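You operate a simulated robot arm through the tools that you are given. There is no shell and no other tool.

You run a simulated two-armed robot. Do the job below in one go: nothing can be reset, and whatever is moved stays where it is left.

JOB
Take the cap off the oil can and lay it down on the top of table one.

The check looks at the end state, three seconds after you hand in, the way a careful person would. Anything else that was tipped, shoved, dropped, spilled or broken makes it a failure. Lids that push on must go on centred and level and be pressed home; caps that screw on are set level and turned clockwise until they are tight.

ROBOT AND FRAMES
Two 7-joint arms with two-finger grippers on one trunk, on a base that moves. Base frame: it is fixed to the floor where the robot stands at the start and does not move with it; the origin is under the middle of the robot, x ahead of it, y to its left, z up. Units: m, degrees, N and s.
The left shoulder is at the start at [0.024, 0.216, 1.081], the right one opposite. With the tool pointing down near the work surface each hand reaches from about 0.18 to 0.76 m from the robot's upright axis, wherever it stands, measured 20 degrees to its own side. Places, roughly: oil can [2.25, -1.75, 0.75]. Payload 2.2 kg a hand.
The tool frame of a hand sits at the grasp point between the pads (the TCP): z along the fingers, y along the line on which they close. The tips reach 0.019 m beyond it. The gripper opens to 0.116 m; its body begins 0.07 m behind the TCP.
Orientation is that of the tool frame in the base frame, as a unit quaternion [x, y, z, w]. With the fingers straight down and closing along the base's y, the tool's x points along the base's -x, its y along +y and its z along -z.

CONTROLS
- The arms move only by the tool play_rows. It takes "left_increments", "right_increments" or both (then of equal length, played together; a hand with none holds still); each is a list of rows, each an object of numbers (a shift or turn left out is 0, a gripper value left out holds the last): "tx", "ty", "tz": the shift along the tool's x, y, z in units of 25 mm (1.0 is 25 mm); "wx", "wy", "wz": the turn, a rotation vector about the tool's x, y, z in units of 8 degrees (1.0 is 8 degrees); "hand": the finger opening in mm, from 0 to 116. In form: [{"tx": .., "ty": .., "tz": .., "wx": .., "wy": .., "wz": .., "hand": ..}, ...]. A call has 1 to 20 rows; each row shifts and turns the commanded pose from where the row before left it, along the tool's axes as they then stand. A call with a number of a shift or a turn outside -1 to 1 is refused whole. Rows are played at 5 a second. More than 0.05 m and 8.6 degrees between two rows, or a gripper value outside its range, and nothing of the call is played. A pose out of reach is approached as far as the arm can. The call stops where the force on the tool passes 40 N (or 10 N more than at its start, if that is more) or the arm is blocked; 0.2 s more then pass. The fingers move at their own pace (about 0.2035 m/s each) and stop on an object; they squeeze with about 24 N. The grip force told is the motor's: it shows also when the fingers shut on nothing. Time passes only in rows, and 0.2 s behind the last, so rows that do not move let the fingers close. It gives the time, the measured TCP pose, the force on the tool (base axes), the opening and the grip force at its end, in the units of the frame above (readings bear some noise), with the torque about the TCP (base axes, N m) and any sound that the robot's microphone picked up.
- Cameras (640 x 400 px; columns grow to the right, rows downward): "scene" is now at [0.1337, -0.0028, 1.2545]; the picture's right is [-0.04, -1.00, 0.00], its down [-0.53, 0.02, -0.85] and it looks along [0.85, -0.04, -0.53] (base axes); focal length 284 px, centre (320, 200). "left" rides on the left gripper at [0.069, 0.015, -0.097] in its tool frame; the picture's right is [-0.21, 0.98, 0.00], its down [-0.76, -0.17, -0.63] and it looks along [-0.62, -0.14, 0.77] (tool axes); focal length 251 px, centre (320, 200). "right" rides on the right gripper at [0.069, -0.015, -0.097] in its tool frame; the picture's right is [0.21, 0.98, 0.00], its down [-0.76, 0.17, -0.63] and it looks along [-0.62, 0.14, 0.77] (tool axes); focal length 251 px, centre (320, 200). There is no depth. A picture from a camera that has moved, and an enlarged one, comes with that camera's place and axes in the base frame and with its lens.
- snapshot(camera): a new picture of that camera. It takes no simulated time.
- raise_lower(by): moves the trunk up (or, below 0, down) by that many m; the arms and the scene camera ride with it, the base frame stays. It gives what a move gives, with no picture.
- base_move(legs): drives the robot by 1 to 6 legs, each [ahead, left, turn to the left] in m, m and degrees, along the robot's own axes; the way and the turn of a leg run together, so that a leg with both is an arc; at most 1.5 m and 180 degrees a leg. The arms and the cameras ride along, it lands a little off, and it stops where it bumps. It gives what a move gives.
- head_to(pan, tilt): turns the head with the scene camera to pan (to the left, within 80 degrees either way) and tilt (down, from -29 to 69), counted from straight ahead of the robot. It gives what a move gives.
- close_up(camera, box): a new picture of the part [left, top, right, bottom] of that camera's present view, enlarged. It takes no simulated time.
- job_done(): hands the job in; it is judged then, once.

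Nothing tells you exact positions but the pictures and the camera data. Unless the task says otherwise, let go and move clear before handing in.

The tools are called after "Emit:" as a command line: name --argument value ..., lists and objects as JSON in quotes. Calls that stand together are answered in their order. play_rows: Moves the arms, as the interface text tells. Its arguments: {"type":"object","properties":{"left_increments":{"type":"array"},"right_increments":{"type":"array"}},"required":[]} The other tools are called the same way: raise_lower (by) moves the trunk up or down; base_move (legs) drives the base; head_to (pan, tilt) turns the head that bears the scene camera; snapshot (camera) takes a picture; close_up (camera, box) takes an enlarged picture of a part of a camera's view; job_done () hands the job in.

At the start:

```text
time_s: 0.0
left_position: [0.5004, 0.2186, 1.0734]
left_orientation: [0.0, 1.0, 0.0, 0.0]
left_wrist_force: [0.7, 0.5, 0.8]
left_moment: [0.03, -0.03, 0.01]
left_width: 0.1159
left_grip_force: 0.0
right_position: [0.4866, -0.2493, 1.0492]
right_orientation: [0.001, 1.0, 0.0, -0.001]
right_wrist_force: [0.7, -0.8, -0.4]
right_moment: [0.0, 0.0, -0.01]
right_width: 0.116
right_grip_force: 0.1
trunk travel left (down, up): [-0.225, 0.265]
robot x, y, heading: [0.0024, -0.0016, 0.1]
head pan, tilt (commanded): [-2.5, 31.8]
```

scene: 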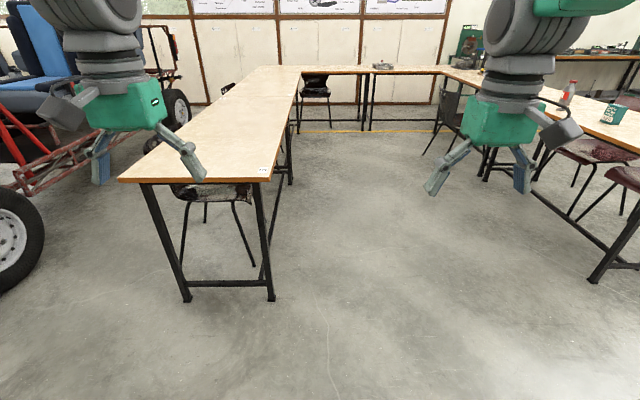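
right: 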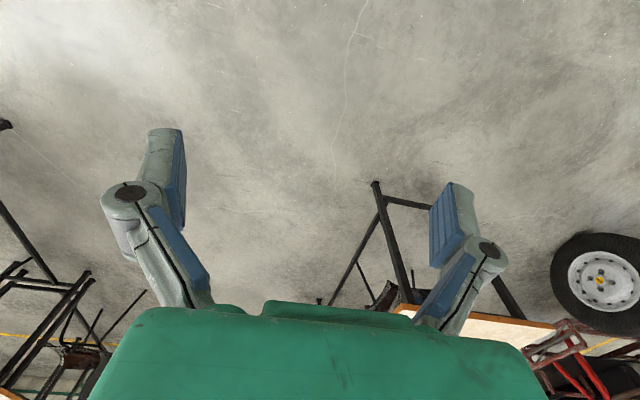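
left: 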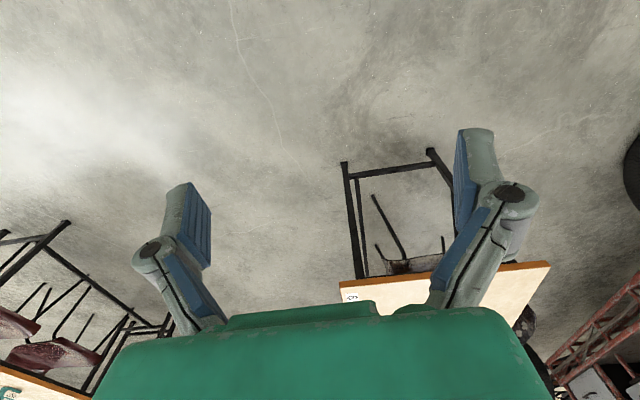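

I see a U of tables: one row on my left with a small label at its near end, a far row, and a right row with objects (a bottle and a green can) on it. I will look closer at the label and at the right-hand table where the oil can should be.

Emit:
close_up --camera "scene" --box '[220, 150, 300, 200]'

Emit:
close_up --camera "scene" --box '[520, 50, 640, 150]'

Emit:
close_up --camera "scene" --box '[340, 30, 540, 130]'

Emit:
head_to --pan -35 --tilt 20

```text
8.00 times, centred on (260, 175) of scene
camera zoom: at [0.1337, -0.0028, 1.2545], right [-0.04, -1.0, 0.0], down [-0.53, 0.02, -0.85], along [0.85, -0.04, -0.53], focal length 2269 px, centre (800, 400)
```

zoom: 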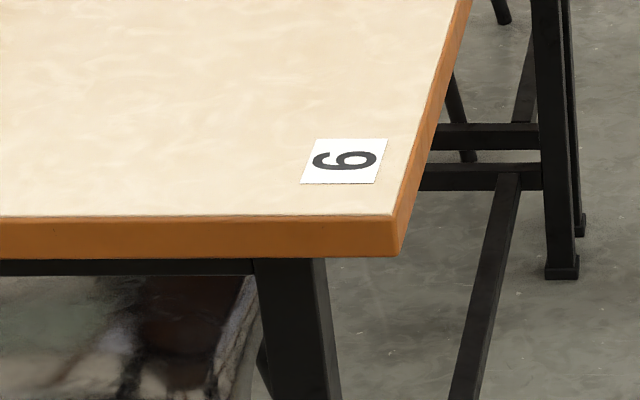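

```text
4.00 times, centred on (580, 100) of scene
camera zoom: at [0.1337, -0.0028, 1.2545], right [-0.04, -1.0, 0.0], down [-0.53, 0.02, -0.85], along [0.85, -0.04, -0.53], focal length 1134 px, centre (-720, 600)
```

zoom: 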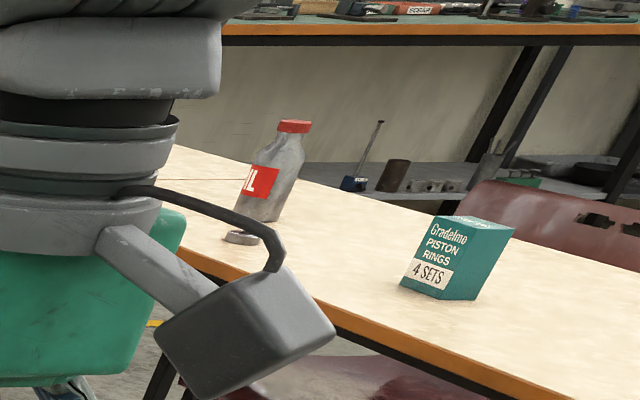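

```text
3.20 times, centred on (440, 80) of scene
camera zoom: at [0.1337, -0.0028, 1.2545], right [-0.04, -1.0, 0.0], down [-0.53, 0.02, -0.85], along [0.85, -0.04, -0.53], focal length 908 px, centre (-64, 584)
```

zoom: 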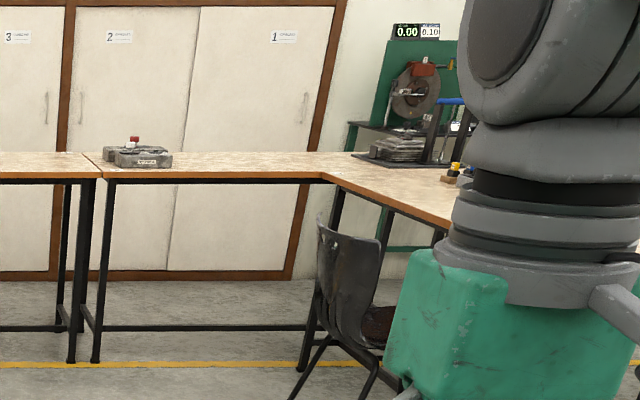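

```text
time_s: 1.0
left_position: [0.4986, 0.2181, 1.0743]
left_orientation: [0.0, 1.0, 0.0, 0.001]
left_wrist_force: [0.1, 0.2, -0.5]
left_moment: [0.05, 0.01, 0.01]
left_width: 0.1162
left_grip_force: 0.2
right_position: [0.4823, -0.2503, 1.0528]
right_orientation: [0.0, 1.0, 0.0, 0.001]
right_wrist_force: [0.5, -0.4, 0.1]
right_moment: [-0.03, 0.01, -0.03]
right_width: 0.1163
right_grip_force: 0.1
trunk travel left (down, up): [-0.225, 0.265]
robot x, y, heading: [0.0004, 0.0025, -0.0]
head pan, tilt (commanded): [-35.0, 20.0]
```

The near-left table is labelled 6; the oil can (grey with a red cap and "OIL") stands on the right-hand row next to a small ring and a green box. Next I look that way to find table labels.

Emit:
snapshot --camera "scene"

```text
taken
camera scene: at [0.1207, -0.0523, 1.2734], right [-0.57, -0.82, 0.0], down [-0.28, 0.2, -0.94], along [0.77, -0.54, -0.35], focal length 284 px, centre (320, 200)
```

scene: 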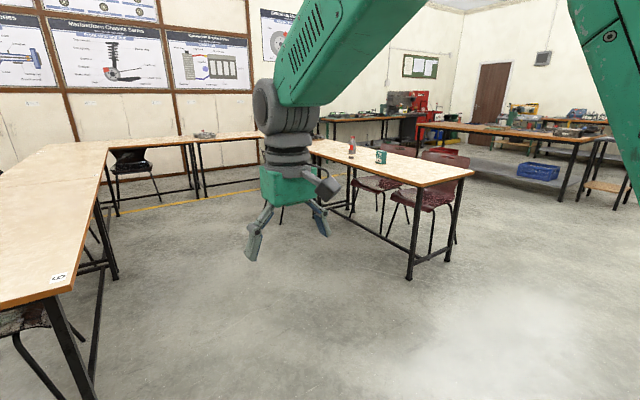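

The oil can stands on the right-hand table, whose near end points at me. I zoom in to find labels on each table.

Emit:
close_up --camera "scene" --box '[320, 130, 480, 230]'

Emit:
close_up --camera "scene" --box '[100, 110, 260, 210]'

Emit:
close_up --camera "scene" --box '[0, 130, 160, 230]'

Emit:
close_up --camera "scene" --box '[480, 90, 640, 190]'

Emit:
close_up --camera "scene" --box '[310, 80, 470, 180]'

```text
4.00 times, centred on (400, 180) of scene
camera zoom: at [0.1207, -0.0523, 1.2734], right [-0.57, -0.82, 0.0], down [-0.28, 0.2, -0.94], along [0.77, -0.54, -0.35], focal length 1134 px, centre (0, 280)
```

zoom: 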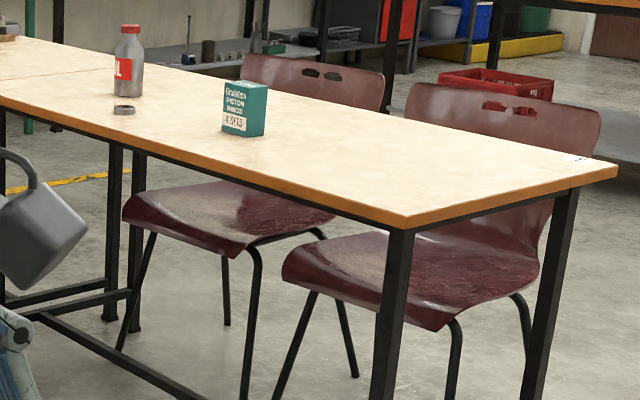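

```text
4.00 times, centred on (180, 160) of scene
camera zoom: at [0.1207, -0.0523, 1.2734], right [-0.57, -0.82, 0.0], down [-0.28, 0.2, -0.94], along [0.77, -0.54, -0.35], focal length 1134 px, centre (880, 360)
```

zoom: 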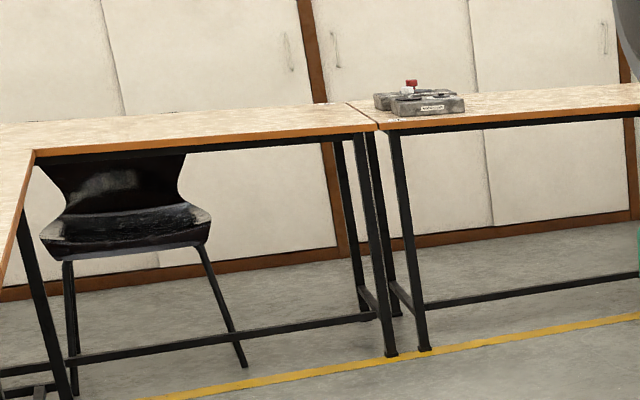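

```text
4.00 times, centred on (80, 180) of scene
camera zoom: at [0.1207, -0.0523, 1.2734], right [-0.57, -0.82, 0.0], down [-0.28, 0.2, -0.94], along [0.77, -0.54, -0.35], focal length 1134 px, centre (1280, 280)
```

zoom: 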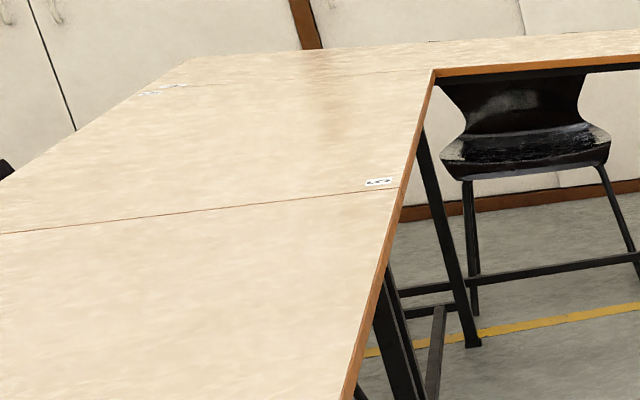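

```text
4.00 times, centred on (560, 140) of scene
camera zoom: at [0.1207, -0.0523, 1.2734], right [-0.57, -0.82, 0.0], down [-0.28, 0.2, -0.94], along [0.77, -0.54, -0.35], focal length 1134 px, centre (-640, 440)
```

zoom: 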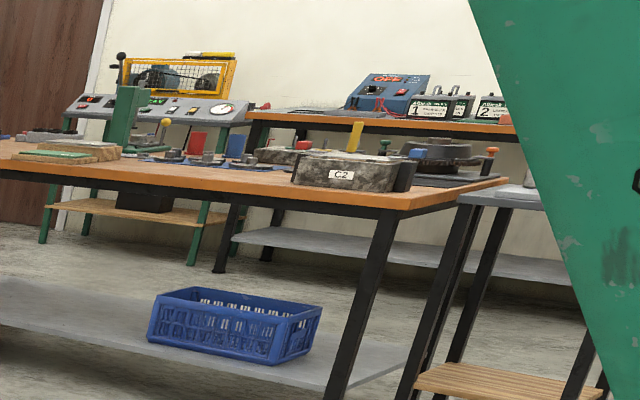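

```text
4.00 times, centred on (390, 130) of scene
camera zoom: at [0.1207, -0.0523, 1.2734], right [-0.57, -0.82, 0.0], down [-0.28, 0.2, -0.94], along [0.77, -0.54, -0.35], focal length 1134 px, centre (40, 480)
```

zoom: 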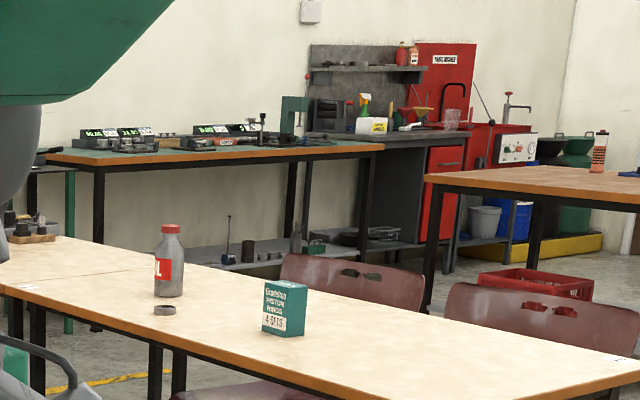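

The can's table has a small label at its near outer corner; I zoom on that label and on the joint with the next table.

Emit:
close_up --camera "scene" --box '[448, 160, 480, 180]'

Emit:
close_up --camera "scene" --box '[335, 130, 399, 170]'

```text
16.00 times, centred on (464, 170) of scene
camera zoom: at [0.1207, -0.0523, 1.2734], right [-0.57, -0.82, 0.0], down [-0.28, 0.2, -0.94], along [0.77, -0.54, -0.35], focal length 4537 px, centre (-1984, 680)
```

zoom: 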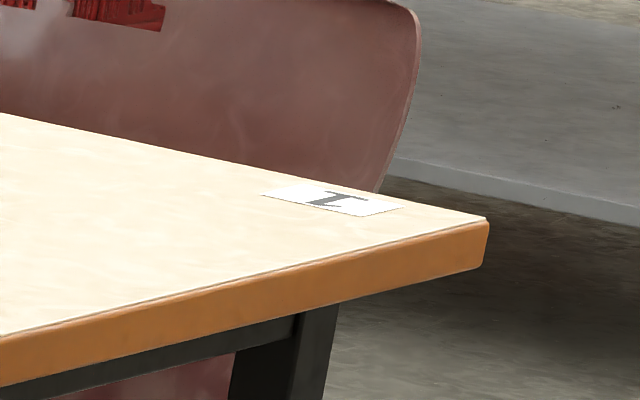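

```text
10.00 times, centred on (367, 150) of scene
camera zoom: at [0.1207, -0.0523, 1.2734], right [-0.57, -0.82, 0.0], down [-0.28, 0.2, -0.94], along [0.77, -0.54, -0.35], focal length 2836 px, centre (-150, 700)
```

zoom: 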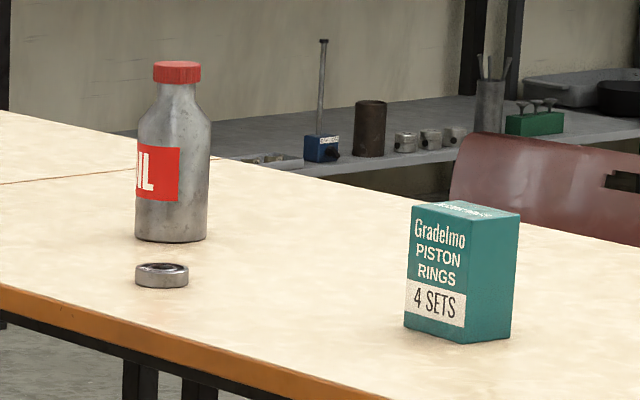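

The label on the can's table reads 1, so the can already stands on table one: near end x≈1.13, inner edge y≈-1.55, can near [2.2, -1.8], a bearing ring and a green piston-ring box beside it. I drive into the U and turn to face the can from the inner side.

Emit:
base_move --legs '[[1.0, -0.7, 0], [1.05, 0, 0], [0, 0, -90]]'

Emit:
head_to --pan 0 --tilt 32

Emit:
snapshot --camera "scene"

```text
time_s: 16.0
left_position: [2.262, -1.2168, 1.0742]
left_orientation: [0.713, 0.701, 0.0, 0.001]
left_wrist_force: [0.1, -0.3, 0.1]
left_moment: [-0.01, -0.02, 0.02]
left_width: 0.116
left_grip_force: 0.0
right_position: [1.7934, -1.1943, 1.053]
right_orientation: [0.713, 0.702, -0.001, 0.001]
right_wrist_force: [0.4, -0.3, 0.3]
right_moment: [-0.01, 0.01, 0.03]
right_width: 0.116
right_grip_force: 0.0
trunk travel left (down, up): [-0.225, 0.265]
robot x, y, heading: [2.0511, -0.7133, -91.0]
head pan, tilt (commanded): [-35.0, 20.0]
```

```text
time_s: 17.1
left_position: [2.2631, -1.2136, 1.0756]
left_orientation: [0.712, 0.702, -0.001, 0.001]
left_wrist_force: [0.1, -0.2, 0.0]
left_moment: [-0.01, -0.01, 0.02]
left_width: 0.1162
left_grip_force: 0.1
right_position: [1.7935, -1.1928, 1.0536]
right_orientation: [0.713, 0.702, -0.001, 0.001]
right_wrist_force: [0.0, 0.5, -0.1]
right_moment: [0.01, -0.02, -0.02]
right_width: 0.116
right_grip_force: 0.1
trunk travel left (down, up): [-0.225, 0.265]
robot x, y, heading: [2.0489, -0.7159, -90.9]
head pan, tilt (commanded): [0.0, 32.0]
```

```text
taken
camera scene: at [2.0505, -0.847, 1.2542], right [-1.0, 0.02, 0.0], down [0.01, 0.53, -0.85], along [-0.01, -0.85, -0.53], focal length 284 px, centre (320, 200)
```

scene: 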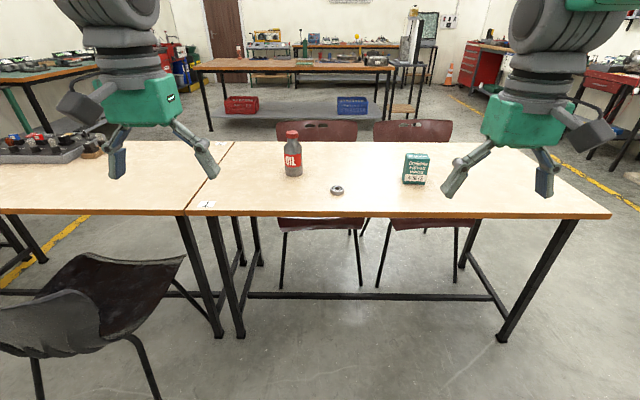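

I see the can, ring and green box on the table between the joint at the left and the free end at the right; there's a label by the joint. I zoom in on that label and on the can.

Emit:
close_up --camera "scene" --box '[180, 190, 228, 220]'

Emit:
close_up --camera "scene" --box '[260, 125, 340, 205]'

Emit:
close_up --camera "scene" --box '[520, 140, 620, 220]'

```text
13.33 times, centred on (204, 205) of scene
camera zoom: at [2.0505, -0.847, 1.2542], right [-1.0, 0.02, 0.0], down [0.01, 0.53, -0.85], along [-0.01, -0.85, -0.53], focal length 3781 px, centre (1867, 133)
```

zoom: 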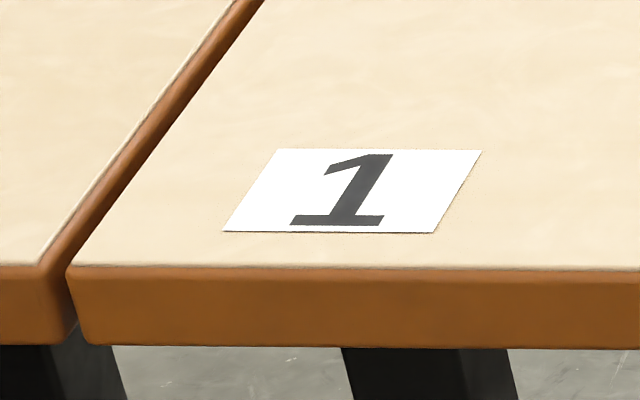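

```text
5.00 times, centred on (300, 165) of scene
camera zoom: at [2.0505, -0.847, 1.2542], right [-1.0, 0.02, 0.0], down [0.01, 0.53, -0.85], along [-0.01, -0.85, -0.53], focal length 1418 px, centre (420, 375)
```

zoom: 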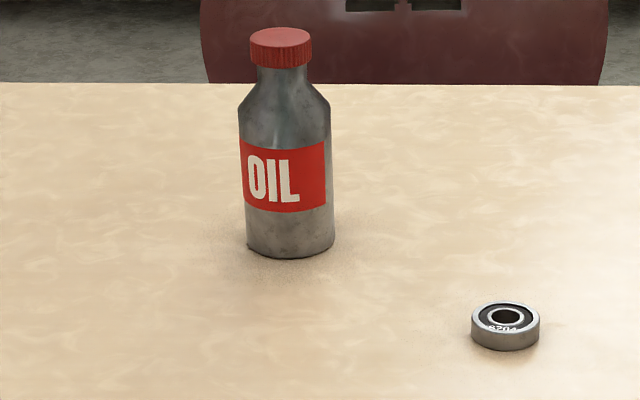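

```text
5.00 times, centred on (570, 180) of scene
camera zoom: at [2.0505, -0.847, 1.2542], right [-1.0, 0.02, 0.0], down [0.01, 0.53, -0.85], along [-0.01, -0.85, -0.53], focal length 1418 px, centre (-930, 300)
```

zoom: 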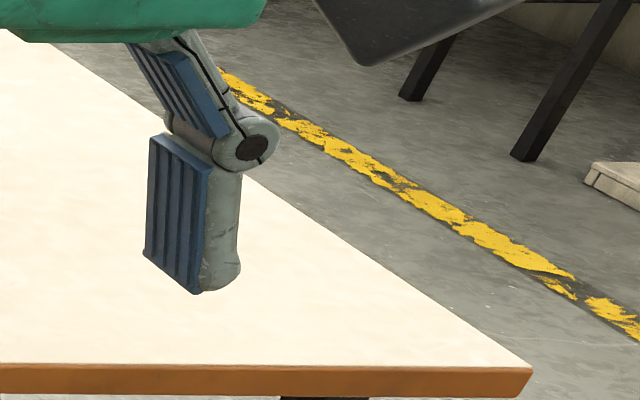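

The joint-side label also reads 1, so the can, ring and box all stand on table one; I take its top at z≈0.76, inner edge y≈-1.55, the can near [2.14, -1.83]. I check how much room my base has before driving closer.

Emit:
head_to --pan 0 --tilt 69

Emit:
snapshot --camera "scene"

```text
time_s: 18.1
left_position: [2.2634, -1.215, 1.0754]
left_orientation: [0.712, 0.702, 0.0, 0.002]
left_wrist_force: [-0.3, -0.7, 0.1]
left_moment: [0.01, -0.01, -0.01]
left_width: 0.1162
left_grip_force: 0.2
right_position: [1.7934, -1.1927, 1.0526]
right_orientation: [0.713, 0.701, -0.001, 0.001]
right_wrist_force: [-0.2, -0.2, -0.5]
right_moment: [0.0, 0.06, 0.01]
right_width: 0.1162
right_grip_force: 0.1
trunk travel left (down, up): [-0.225, 0.265]
robot x, y, heading: [2.051, -0.7151, -90.9]
head pan, tilt (commanded): [0.0, 68.8]
```

```text
taken
camera scene: at [2.0511, -0.813, 1.206], right [-1.0, 0.02, 0.0], down [0.02, 0.93, -0.36], along [-0.01, -0.36, -0.93], focal length 284 px, centre (320, 200)
```

scene: 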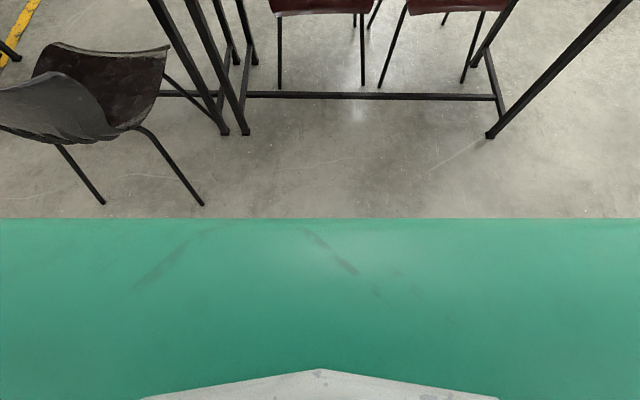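

I can see table legs at x≈1.2 and 2.42 (y≈-1.63), and a grey chair well to my left, so there is room to come closer. I drive ahead about 0.42 m and look again.

Emit:
base_move --legs '[[0.3, 0.04, 0.9]]'

Emit:
head_to --pan 0 --tilt 40

Emit:
snapshot --camera "scene"

Emit:
snapshot --camera "left"

Emit:
snapshot --camera "right"

```text
time_s: 20.1
left_position: [2.3056, -1.5106, 1.0756]
left_orientation: [0.708, 0.707, -0.001, 0.003]
left_wrist_force: [-0.6, 0.0, -0.3]
left_moment: [0.01, 0.04, 0.02]
left_width: 0.1159
left_grip_force: 0.1
right_position: [1.8366, -1.4964, 1.0536]
right_orientation: [0.706, 0.708, -0.001, 0.002]
right_wrist_force: [0.1, 0.4, 0.2]
right_moment: [0.02, -0.03, 0.01]
right_width: 0.116
right_grip_force: 0.0
trunk travel left (down, up): [-0.225, 0.265]
robot x, y, heading: [2.0868, -1.0117, -89.9]
head pan, tilt (commanded): [0.0, 68.8]
```

```text
time_s: 21.1
left_position: [2.305, -1.5074, 1.0775]
left_orientation: [0.707, 0.707, -0.003, 0.003]
left_wrist_force: [0.5, 0.1, 1.0]
left_moment: [-0.03, -0.01, -0.03]
left_width: 0.1161
left_grip_force: 0.1
right_position: [1.8369, -1.4937, 1.0543]
right_orientation: [0.707, 0.707, -0.002, 0.003]
right_wrist_force: [-0.6, -1.4, -0.3]
right_moment: [0.04, -0.01, 0.02]
right_width: 0.1159
right_grip_force: 0.1
trunk travel left (down, up): [-0.225, 0.265]
robot x, y, heading: [2.0852, -1.0155, -90.1]
head pan, tilt (commanded): [0.0, 40.0]
```

```text
taken
camera scene: at [2.0892, -1.1415, 1.242], right [-1.0, 0.0, 0.0], down [0.0, 0.65, -0.76], along [0.0, -0.76, -0.65], focal length 284 px, centre (320, 200)
```

scene: 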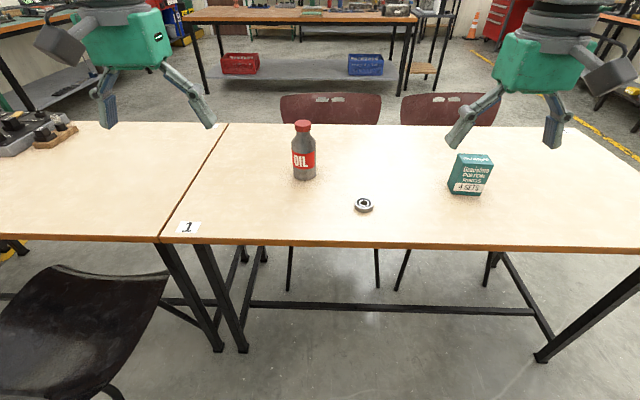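

```text
taken
camera left: at [2.3204, -1.4382, 1.173], right [0.98, -0.22, 0.0], down [-0.17, -0.75, 0.64], along [-0.14, -0.62, -0.77], focal length 251 px, centre (320, 200)
```

left: 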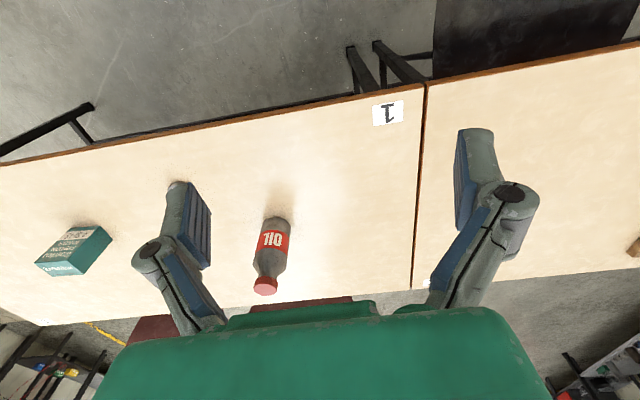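

```text
taken
camera right: at [1.8234, -1.4233, 1.1507], right [0.98, 0.21, 0.0], down [0.17, -0.75, 0.64], along [0.14, -0.62, -0.77], focal length 251 px, centre (320, 200)
```

right: 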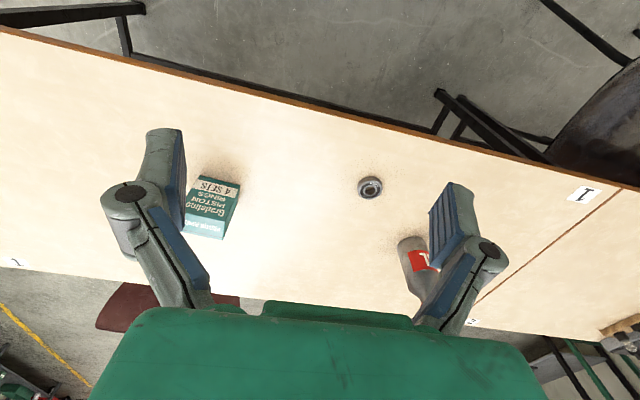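

The can stands left of centre, the ring in front of it to the right, the green box further right. I zoom in to measure the can and cap from three cameras.

Emit:
close_up --camera "scene" --box '[264, 110, 344, 190]'

Emit:
close_up --camera "left" --box '[220, 190, 320, 310]'

Emit:
close_up --camera "right" --box '[340, 160, 460, 280]'

```text
5.00 times, centred on (304, 150) of scene
camera zoom: at [2.0892, -1.1415, 1.242], right [-1.0, 0.0, 0.0], down [0.0, 0.65, -0.76], along [0.0, -0.76, -0.65], focal length 1418 px, centre (400, 450)
```

zoom: 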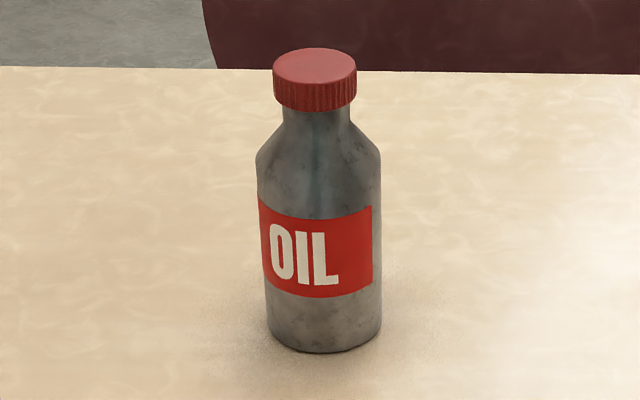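

```text
3.33 times, centred on (270, 250) of left
camera zoom: at [2.3204, -1.4382, 1.173], right [0.98, -0.22, 0.0], down [-0.17, -0.75, 0.64], along [-0.14, -0.62, -0.77], focal length 838 px, centre (487, 33)
```

zoom: 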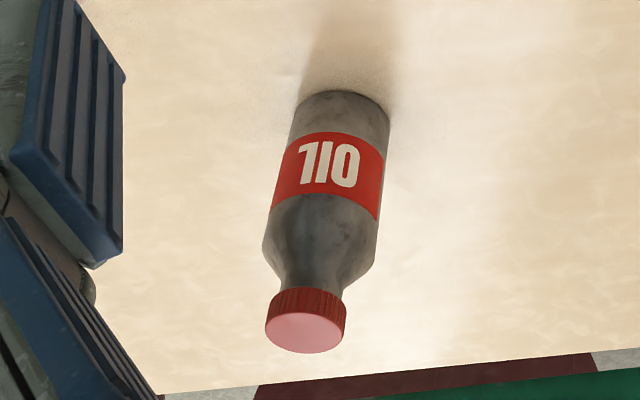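

```text
3.33 times, centred on (400, 220) of right
camera zoom: at [1.8234, -1.4233, 1.1507], right [0.98, 0.21, 0.0], down [0.17, -0.75, 0.64], along [0.14, -0.62, -0.77], focal length 838 px, centre (53, 133)
```

zoom: 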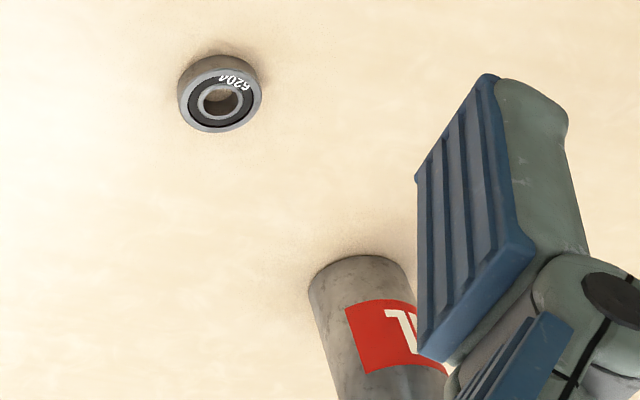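

The cap top is at about [2.133, -1.826, 0.920], can diameter ≈66 mm, cap ≈43 mm across and ≈22 mm tall, table top z≈0.759. I move about 0.17 m closer so both hands reach comfortably.

Emit:
base_move --legs '[[0.17, 0.0, 0]]'

Emit:
snapshot --camera "scene"

```text
time_s: 22.5
left_position: [2.3085, -1.6775, 1.0764]
left_orientation: [0.707, 0.707, 0.0, 0.002]
left_wrist_force: [-0.8, -0.7, -0.7]
left_moment: [0.0, -0.02, -0.01]
left_width: 0.1162
left_grip_force: 0.0
right_position: [1.8391, -1.6625, 1.0549]
right_orientation: [0.707, 0.707, -0.002, 0.002]
right_wrist_force: [-0.5, -0.6, -0.2]
right_moment: [0.05, 0.01, 0.0]
right_width: 0.1161
right_grip_force: 0.0
trunk travel left (down, up): [-0.225, 0.265]
robot x, y, heading: [2.0895, -1.184, -90.0]
head pan, tilt (commanded): [0.0, 40.0]
```

```text
taken
camera scene: at [2.0899, -1.3109, 1.242], right [-1.0, 0.0, 0.0], down [0.0, 0.65, -0.76], along [0.0, -0.76, -0.65], focal length 284 px, centre (320, 200)
```

scene: 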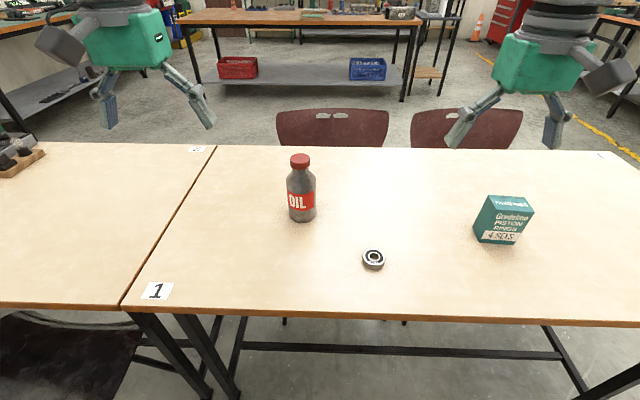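

I'm at [2.09, -1.18] facing the table; the can is 0.64 m ahead, slightly left. The left hand will hold the can body from the front-left with a shallow downward pitch, so first I turn it in the air to that orientation (yaw 45° to the right, 35° below level).

Emit:
play_rows --left_increments '[{"wz": 0.9375}, {"wz": 0.9375}, {"wz": 0.9375}, {"wz": 0.9375}, {"wz": 0.9375}, {"wz": 0.9375}, {"wy": -0.982}, {"wy": -0.982}, {"wy": -0.982}, {"wy": -0.982}, {"wy": -0.982}, {"wy": -0.982}, {"wy": -0.982}, {}]'

Emit:
snapshot --camera "scene"

Emit:
snapshot --camera "left"

```text
time_s: 25.5
left_position: [2.3088, -1.674, 1.078]
left_orientation: [0.818, 0.338, -0.429, 0.182]
left_wrist_force: [0.1, 0.2, 0.6]
left_moment: [0.0, -0.01, -0.05]
left_width: 0.116
left_grip_force: 0.0
right_position: [1.839, -1.66, 1.0557]
right_orientation: [0.706, 0.708, -0.003, 0.003]
right_wrist_force: [-0.4, -0.1, -0.6]
right_moment: [0.0, -0.01, -0.01]
right_width: 0.1159
right_grip_force: 0.1
trunk travel left (down, up): [-0.225, 0.265]
robot x, y, heading: [2.0891, -1.1849, -89.9]
head pan, tilt (commanded): [0.0, 40.0]
```

```text
taken
camera scene: at [2.0925, -1.3103, 1.2421], right [-1.0, 0.0, 0.0], down [0.0, 0.65, -0.76], along [0.0, -0.76, -0.65], focal length 284 px, centre (320, 200)
```

scene: 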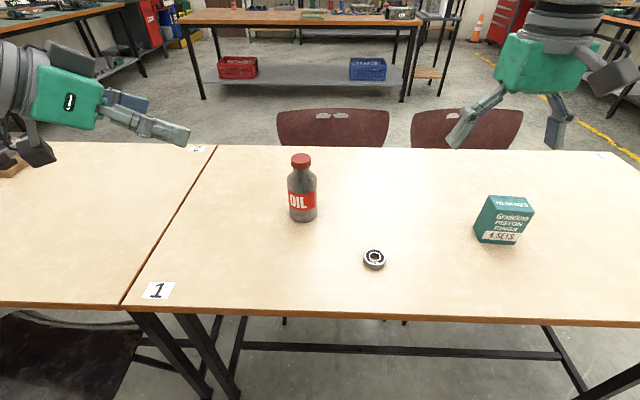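

```text
taken
camera left: at [2.4022, -1.6014, 1.0758], right [0.6, -0.78, 0.18], down [-0.06, 0.19, 0.98], along [-0.79, -0.6, 0.07], focal length 251 px, centre (320, 200)
```

left: 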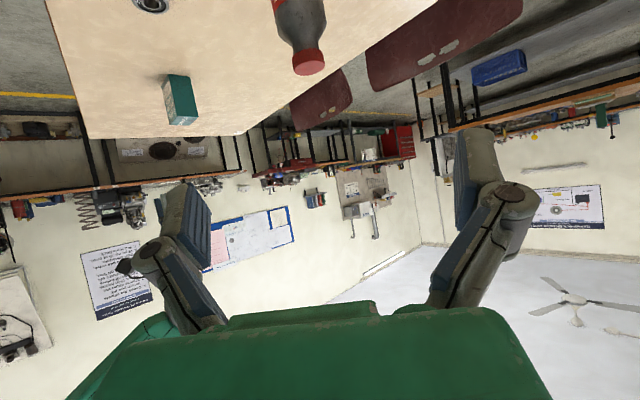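

The left hand now points front-right and 35° below level, fingers closing horizontally. I bring it to a stand-off point about 0.15 m short of the can along its approach line.

Emit:
play_rows --left_increments '[{"tx": 0.41, "ty": -0.0925, "tz": 0.941}, {"tx": 0.41, "ty": -0.0925, "tz": 0.941}, {"tx": 0.41, "ty": -0.0925, "tz": 0.941}, {"tx": 0.41, "ty": -0.0925, "tz": 0.941}, {"tx": 0.41, "ty": -0.0925, "tz": 0.941}, {"tx": 0.41, "ty": -0.0925, "tz": 0.941}, {"tx": 0.41, "ty": -0.0925, "tz": 0.941}, {"tx": 0.41, "ty": -0.0925, "tz": 0.941}, {}]'

Emit:
snapshot --camera "scene"

Emit:
snapshot --camera "left"

```text
time_s: 27.5
left_position: [2.2186, -1.7381, 0.904]
left_orientation: [0.818, 0.338, -0.429, 0.181]
left_wrist_force: [-0.3, 0.5, -1.1]
left_moment: [0.04, -0.02, 0.04]
left_width: 0.1159
left_grip_force: 0.1
right_position: [1.8391, -1.6608, 1.0562]
right_orientation: [0.706, 0.708, -0.004, 0.004]
right_wrist_force: [0.5, -0.2, -0.8]
right_moment: [0.01, -0.02, -0.02]
right_width: 0.116
right_grip_force: 0.1
trunk travel left (down, up): [-0.225, 0.265]
robot x, y, heading: [2.0884, -1.1817, -89.4]
head pan, tilt (commanded): [0.0, 40.0]
```

```text
taken
camera scene: at [2.0905, -1.3107, 1.2421], right [-1.0, 0.0, 0.0], down [0.0, 0.65, -0.76], along [0.0, -0.76, -0.65], focal length 284 px, centre (320, 200)
```

scene: 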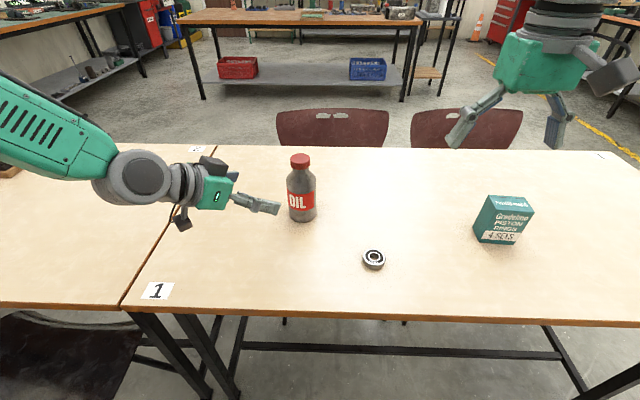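

```text
taken
camera left: at [2.3117, -1.6657, 0.9018], right [0.6, -0.78, 0.18], down [-0.06, 0.19, 0.98], along [-0.79, -0.6, 0.07], focal length 251 px, centre (320, 200)
```

left: 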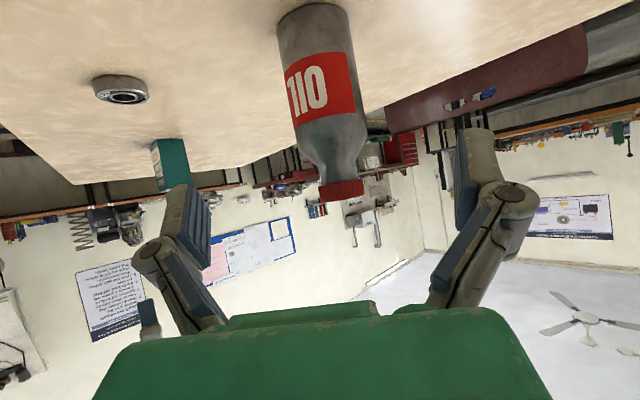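

The can is now right in front of the left gripper's opening. I zoom in through the left camera to check lateral centring before closing in.

Emit:
close_up --camera "left" --box '[240, 0, 400, 220]'

Emit:
close_up --camera "scene" --box '[160, 130, 340, 240]'

```text
1.82 times, centred on (320, 110) of left
camera zoom: at [2.3117, -1.6657, 0.9018], right [0.6, -0.78, 0.18], down [-0.06, 0.19, 0.98], along [-0.79, -0.6, 0.07], focal length 457 px, centre (320, 364)
```

zoom: 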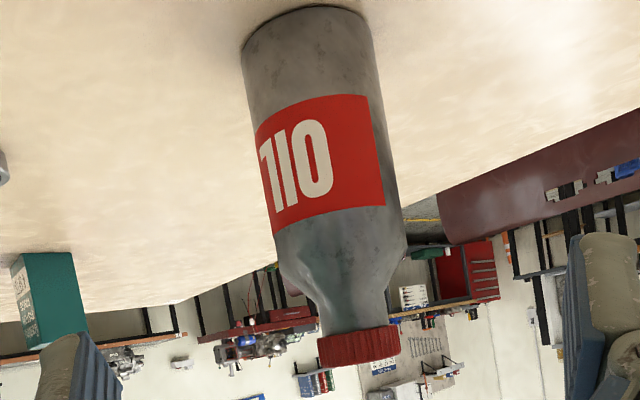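

```text
3.56 times, centred on (250, 185) of scene
camera zoom: at [2.0905, -1.3107, 1.2421], right [-1.0, 0.0, 0.0], down [0.0, 0.65, -0.76], along [0.0, -0.76, -0.65], focal length 1008 px, centre (569, 253)
```

zoom: 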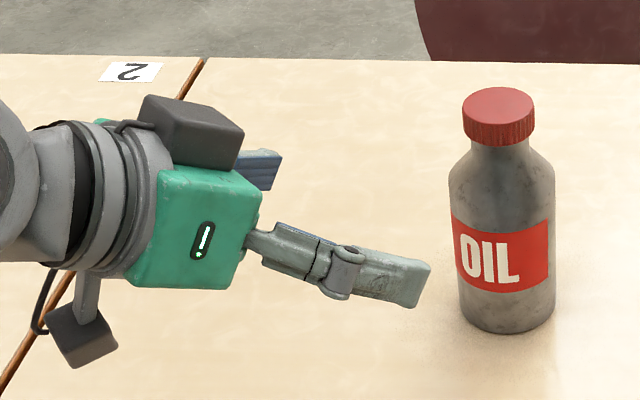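

Lateral offset is only about 4 mm, so the fingers will straddle the can evenly. I advance along the approach line to a grip height of about z = 0.80, leaving the fingers open.

Emit:
play_rows --left_increments '[{"tx": 0.38, "ty": 0.08}, {"tx": 0.38, "ty": 0.08}, {"tz": 0.7}, {"tz": 0.7}, {"tz": 0.7}, {"tz": 0.7}, {"tz": 0.7}, {"tz": 0.7}, {}]'

Emit:
close_up --camera "scene" --box '[160, 130, 340, 240]'

Emit:
snapshot --camera "left"

```text
time_s: 29.5
left_position: [2.1688, -1.7966, 0.8295]
left_orientation: [0.819, 0.337, -0.429, 0.18]
left_wrist_force: [0.1, 0.3, -0.3]
left_moment: [0.0, -0.02, -0.01]
left_width: 0.1161
left_grip_force: 0.1
right_position: [1.8385, -1.6591, 1.0575]
right_orientation: [0.706, 0.708, -0.003, 0.003]
right_wrist_force: [0.2, 0.5, -0.6]
right_moment: [-0.03, 0.02, 0.01]
right_width: 0.1161
right_grip_force: 0.0
trunk travel left (down, up): [-0.225, 0.265]
robot x, y, heading: [2.0896, -1.1798, -90.0]
head pan, tilt (commanded): [0.0, 40.0]
```

```text
3.56 times, centred on (250, 185) of scene
camera zoom: at [2.09, -1.3113, 1.242], right [-1.0, 0.0, 0.0], down [0.0, 0.65, -0.76], along [0.0, -0.76, -0.65], focal length 1008 px, centre (569, 253)
```

zoom: 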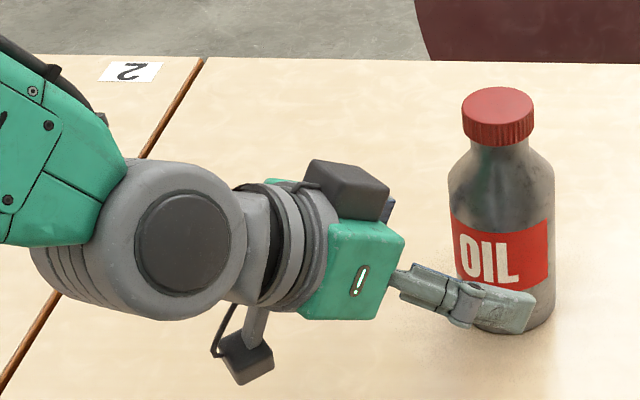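

```text
taken
camera left: at [2.2615, -1.7232, 0.827], right [0.6, -0.78, 0.18], down [-0.06, 0.19, 0.98], along [-0.79, -0.6, 0.07], focal length 251 px, centre (320, 200)
```

left: 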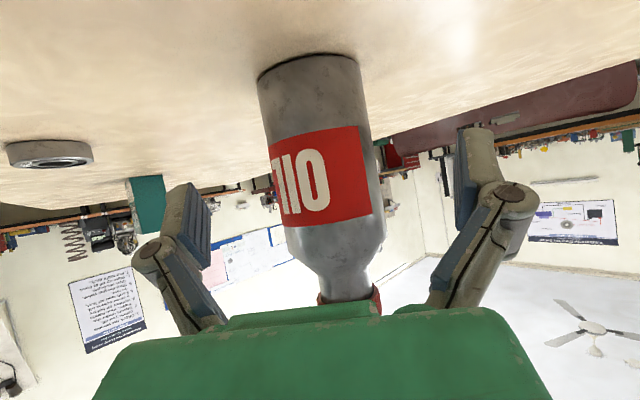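

The can is between the open fingers with about 45 mm still to go. I advance that and check before closing.

Emit:
play_rows --left_increments '[{"tz": 0.45, "ty": -0.02}, {"tz": 0.45, "ty": -0.02}, {"tz": 0.45, "ty": -0.02}, {"tz": 0.45}, {}]'

Emit:
close_up --camera "scene" --box '[200, 120, 360, 240]'

Emit:
snapshot --camera "left"

Emit:
snapshot --camera "right"

```text
time_s: 30.7
left_position: [2.1419, -1.8213, 0.8022]
left_orientation: [0.818, 0.338, -0.429, 0.181]
left_wrist_force: [-0.2, 0.5, 0.6]
left_moment: [-0.02, 0.0, -0.01]
left_width: 0.1158
left_grip_force: 0.1
right_position: [1.839, -1.6605, 1.0561]
right_orientation: [0.706, 0.708, -0.004, 0.003]
right_wrist_force: [0.5, 0.6, -0.2]
right_moment: [-0.01, -0.01, 0.02]
right_width: 0.116
right_grip_force: 0.1
trunk travel left (down, up): [-0.225, 0.265]
robot x, y, heading: [2.0869, -1.1853, -89.9]
head pan, tilt (commanded): [0.0, 40.0]
```

```text
3.33 times, centred on (280, 180) of scene
camera zoom: at [2.0898, -1.3116, 1.2419], right [-1.0, 0.0, 0.0], down [0.0, 0.65, -0.76], along [0.0, -0.76, -0.65], focal length 945 px, centre (453, 267)
```

zoom: 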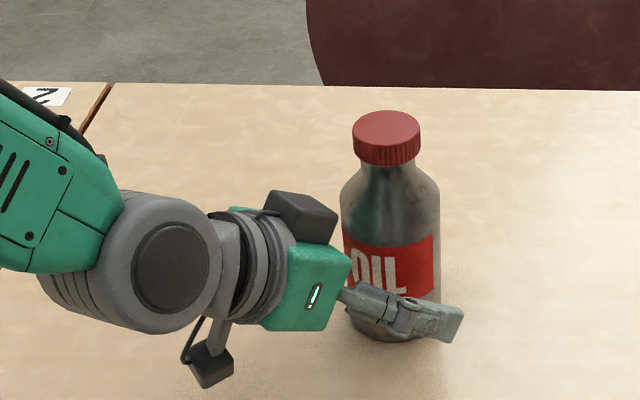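

```text
taken
camera left: at [2.2345, -1.7482, 0.8011], right [0.6, -0.78, 0.18], down [-0.06, 0.19, 0.98], along [-0.79, -0.6, 0.07], focal length 251 px, centre (320, 200)
```

left: 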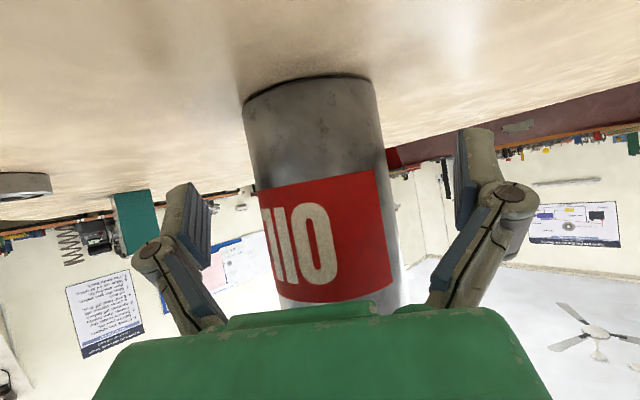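

```text
taken
camera right: at [1.8245, -1.5906, 1.1516], right [0.98, 0.22, 0.0], down [0.17, -0.75, 0.64], along [0.14, -0.62, -0.77], focal length 251 px, centre (320, 200)
```

right: 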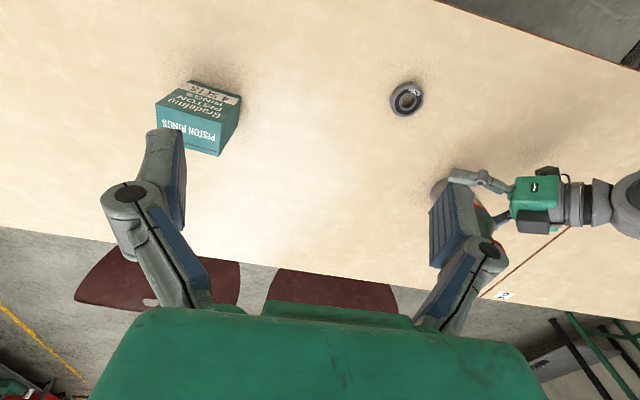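

The can sits centred between the fingers with the pads a little past its axis. I close the left hand on the body now and let it settle.

Emit:
play_rows --left_increments '[{"hand": 80}, {"hand": 70}, {"hand": 40}, {"hand": 40}, {"hand": 40}]'

Emit:
close_up --camera "scene" --box '[200, 120, 360, 240]'

Emit:
snapshot --camera "left"

```text
time_s: 31.9
left_position: [2.1419, -1.8208, 0.8029]
left_orientation: [0.818, 0.338, -0.429, 0.18]
left_wrist_force: [-0.6, 0.8, 0.6]
left_moment: [0.01, 0.07, -0.01]
left_width: 0.0652
left_grip_force: 24.6
right_position: [1.8389, -1.661, 1.0553]
right_orientation: [0.706, 0.708, -0.003, 0.003]
right_wrist_force: [-0.1, 0.5, -0.3]
right_moment: [0.01, -0.01, -0.01]
right_width: 0.1161
right_grip_force: 0.1
trunk travel left (down, up): [-0.225, 0.265]
robot x, y, heading: [2.0848, -1.1841, -89.7]
head pan, tilt (commanded): [0.0, 40.0]
```

```text
3.33 times, centred on (280, 180) of scene
camera zoom: at [2.0898, -1.3118, 1.2419], right [-1.0, 0.0, 0.0], down [0.0, 0.65, -0.76], along [0.0, -0.76, -0.65], focal length 945 px, centre (453, 267)
```

zoom: 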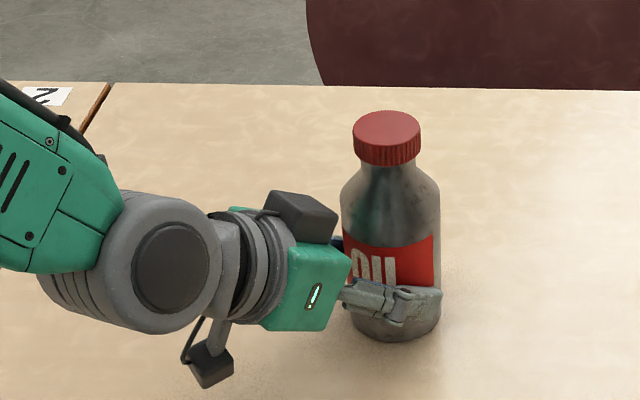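

```text
taken
camera left: at [2.2345, -1.7481, 0.801], right [0.6, -0.78, 0.18], down [-0.06, 0.19, 0.98], along [-0.79, -0.6, 0.07], focal length 251 px, centre (320, 200)
```

left: 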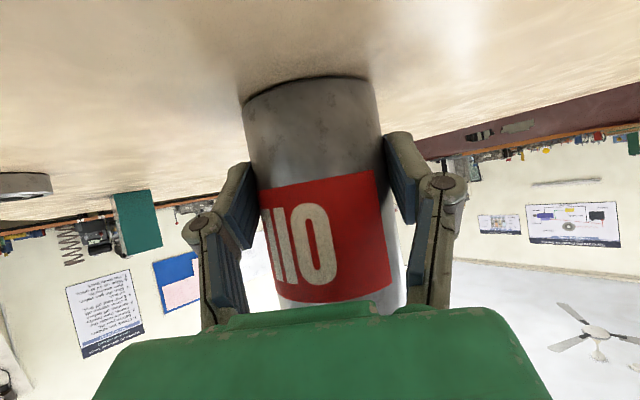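

The left hand holds the can at 65 mm with 24 N and the can stayed put. Now I bring the open right hand, tool down, over the cap at about z = 1.03 and look.

Emit:
play_rows --right_increments '[{"tx": -0.474, "ty": 0.8}, {"tx": -0.474, "ty": 0.8}, {"tx": -0.474, "ty": 0.8}, {"tx": -0.474, "ty": 0.8}, {"tx": -0.474, "ty": 0.8}, {"tx": -0.474, "ty": 0.8}, {"tx": -0.474, "ty": 0.8}, {"tx": -0.474, "ty": 0.8}, {"tx": -0.474, "ty": 0.8}, {"tx": -0.474, "ty": 0.8}, {"tx": -0.474, "ty": 0.8}, {"tx": -0.474, "ty": 0.8}, {}]'

Emit:
snapshot --camera "scene"

Emit:
snapshot --camera "right"

```text
time_s: 34.7
left_position: [2.1415, -1.8214, 0.8046]
left_orientation: [0.819, 0.338, -0.428, 0.18]
left_wrist_force: [0.3, 0.0, 1.5]
left_moment: [0.08, 0.01, 0.01]
left_width: 0.0652
left_grip_force: 24.3
right_position: [2.0711, -1.8066, 1.0602]
right_orientation: [0.713, 0.701, 0.001, 0.006]
right_wrist_force: [-0.5, 0.3, -0.6]
right_moment: [0.0, 0.0, 0.03]
right_width: 0.1163
right_grip_force: 0.1
trunk travel left (down, up): [-0.225, 0.265]
robot x, y, heading: [2.0914, -1.1806, -90.0]
head pan, tilt (commanded): [0.0, 40.0]
```

```text
taken
camera scene: at [2.0914, -1.3126, 1.2418], right [-1.0, 0.0, 0.0], down [0.0, 0.65, -0.76], along [0.0, -0.76, -0.65], focal length 284 px, centre (320, 200)
```

scene: 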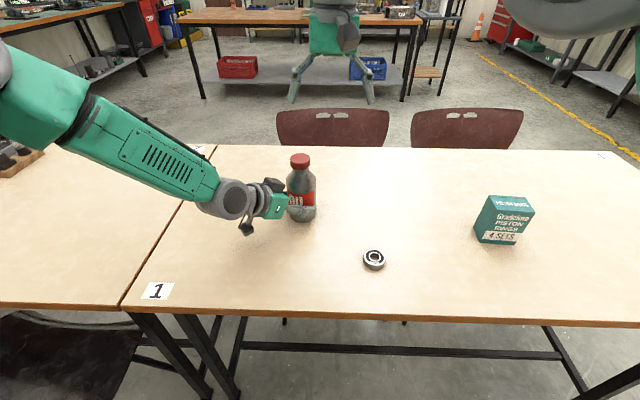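

```text
taken
camera right: at [2.0569, -1.7367, 1.1563], right [0.98, 0.2, 0.01], down [0.15, -0.75, 0.64], along [0.13, -0.63, -0.77], focal length 251 px, centre (320, 200)
```

right: 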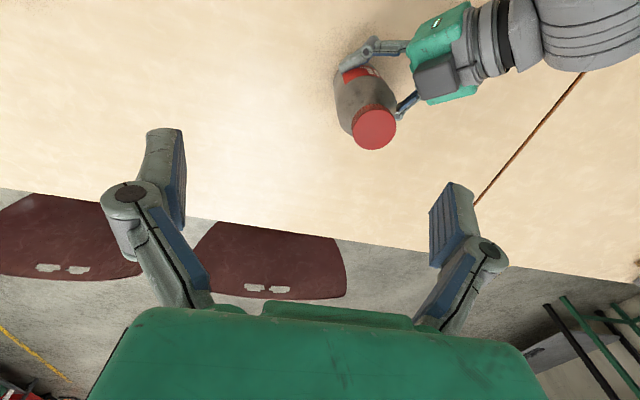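

The right hand is above and just to the right of the can. I let it settle and check whether it is tracking its command.

Emit:
play_rows --right_increments '[{}, {}, {}]'

```text
time_s: 35.5
left_position: [2.1426, -1.8218, 0.803]
left_orientation: [0.818, 0.338, -0.428, 0.18]
left_wrist_force: [1.1, -0.6, 1.0]
left_moment: [0.08, 0.05, -0.04]
left_width: 0.0651
left_grip_force: 23.9
right_position: [2.071, -1.8071, 1.0592]
right_orientation: [0.712, 0.702, 0.002, 0.006]
right_wrist_force: [0.3, -0.9, 0.5]
right_moment: [-0.03, -0.01, -0.02]
right_width: 0.1158
right_grip_force: 0.0
trunk travel left (down, up): [-0.225, 0.265]
robot x, y, heading: [2.0904, -1.1821, -90.0]
head pan, tilt (commanded): [0.0, 40.0]
```

The right hand shows a small steady deviation, which could be a joint near its limit. I test a few small steps toward the can to see whether it follows.

Emit:
play_rows --right_increments '[{"ty": 0.4, "tx": -0.2}, {"ty": 0.4, "tx": -0.2}, {"ty": 0.4, "tx": -0.2}, {}]'

Emit:
snapshot --camera "right"

```text
time_s: 36.5
left_position: [2.1416, -1.8207, 0.8031]
left_orientation: [0.818, 0.338, -0.428, 0.18]
left_wrist_force: [-0.2, 0.5, 1.9]
left_moment: [0.05, 0.07, -0.01]
left_width: 0.0655
left_grip_force: 24.0
right_position: [2.0967, -1.8155, 1.0587]
right_orientation: [0.709, 0.705, -0.002, 0.003]
right_wrist_force: [0.0, 0.5, 0.3]
right_moment: [0.02, -0.04, 0.01]
right_width: 0.1159
right_grip_force: 0.0
right hand out of reach, approached as far as the arm can: row 3
trunk travel left (down, up): [-0.225, 0.265]
robot x, y, heading: [2.0887, -1.1833, -89.7]
head pan, tilt (commanded): [0.0, 40.0]
```

```text
taken
camera right: at [2.083, -1.746, 1.1543], right [0.98, 0.21, 0.0], down [0.16, -0.75, 0.64], along [0.13, -0.62, -0.77], focal length 251 px, centre (320, 200)
```

right: 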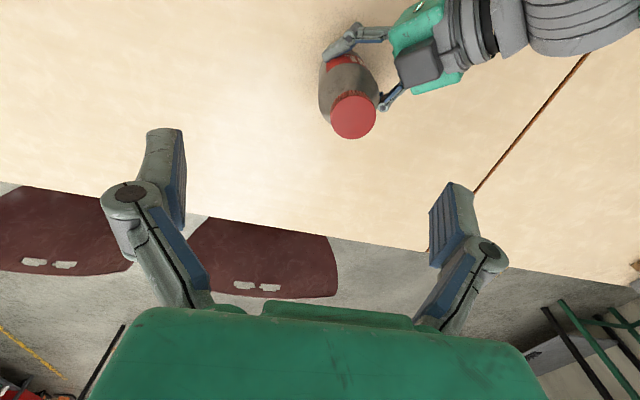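

The right hand runs out of reach about 4 cm short of the cap, so the base must come closer. I let go of the can, back both hands away, and tilt the right hand's camera back to see how much room my base has under the table.

Emit:
play_rows --left_increments '[{"hand": 112}, {"hand": 112}, {"hand": 112}, {"tz": -0.5}, {"tz": -0.7}, {"tz": -0.8}, {"tz": -0.8}, {"tz": -0.8}, {"tz": -0.8}, {"tz": -0.8}, {"tz": -0.8}, {}]' --right_increments '[{"tx": 0.9, "ty": -0.5}, {"tx": 0.9, "ty": -0.5}, {"tx": 0.9, "ty": -0.5}, {"tx": 0.9, "ty": -0.5}, {"tx": 0.9, "ty": -0.5}, {"tx": 0.9, "ty": -0.5}, {"tx": 0.9, "ty": -0.5}, {"tx": 0.9, "ty": -0.5}, {"tx": 0.9, "ty": -0.5}, {"tx": 0.9, "ty": -0.5}, {"tx": 0.9, "ty": -0.5}, {}]'

Emit:
snapshot --camera "scene"

```text
time_s: 39.1
left_position: [2.2278, -1.7336, 0.8872]
left_orientation: [0.818, 0.338, -0.428, 0.18]
left_wrist_force: [0.3, -0.3, -0.1]
left_moment: [-0.02, -0.03, -0.01]
left_width: 0.112
left_grip_force: 0.0
right_position: [1.9606, -1.5638, 1.0546]
right_orientation: [0.707, 0.707, -0.002, 0.003]
right_wrist_force: [-0.3, 0.3, -0.9]
right_moment: [0.01, 0.05, -0.01]
right_width: 0.1162
right_grip_force: 0.1
trunk travel left (down, up): [-0.225, 0.265]
robot x, y, heading: [2.0888, -1.1848, -89.9]
head pan, tilt (commanded): [0.0, 40.0]
```

```text
taken
camera scene: at [2.0897, -1.3116, 1.2418], right [-1.0, 0.0, 0.0], down [0.0, 0.65, -0.76], along [0.0, -0.76, -0.65], focal length 284 px, centre (320, 200)
```

scene: 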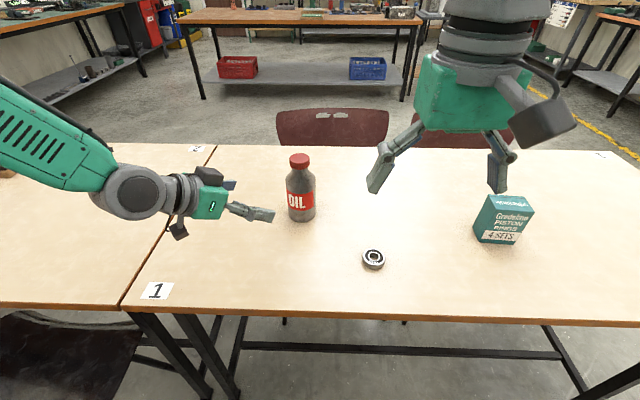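

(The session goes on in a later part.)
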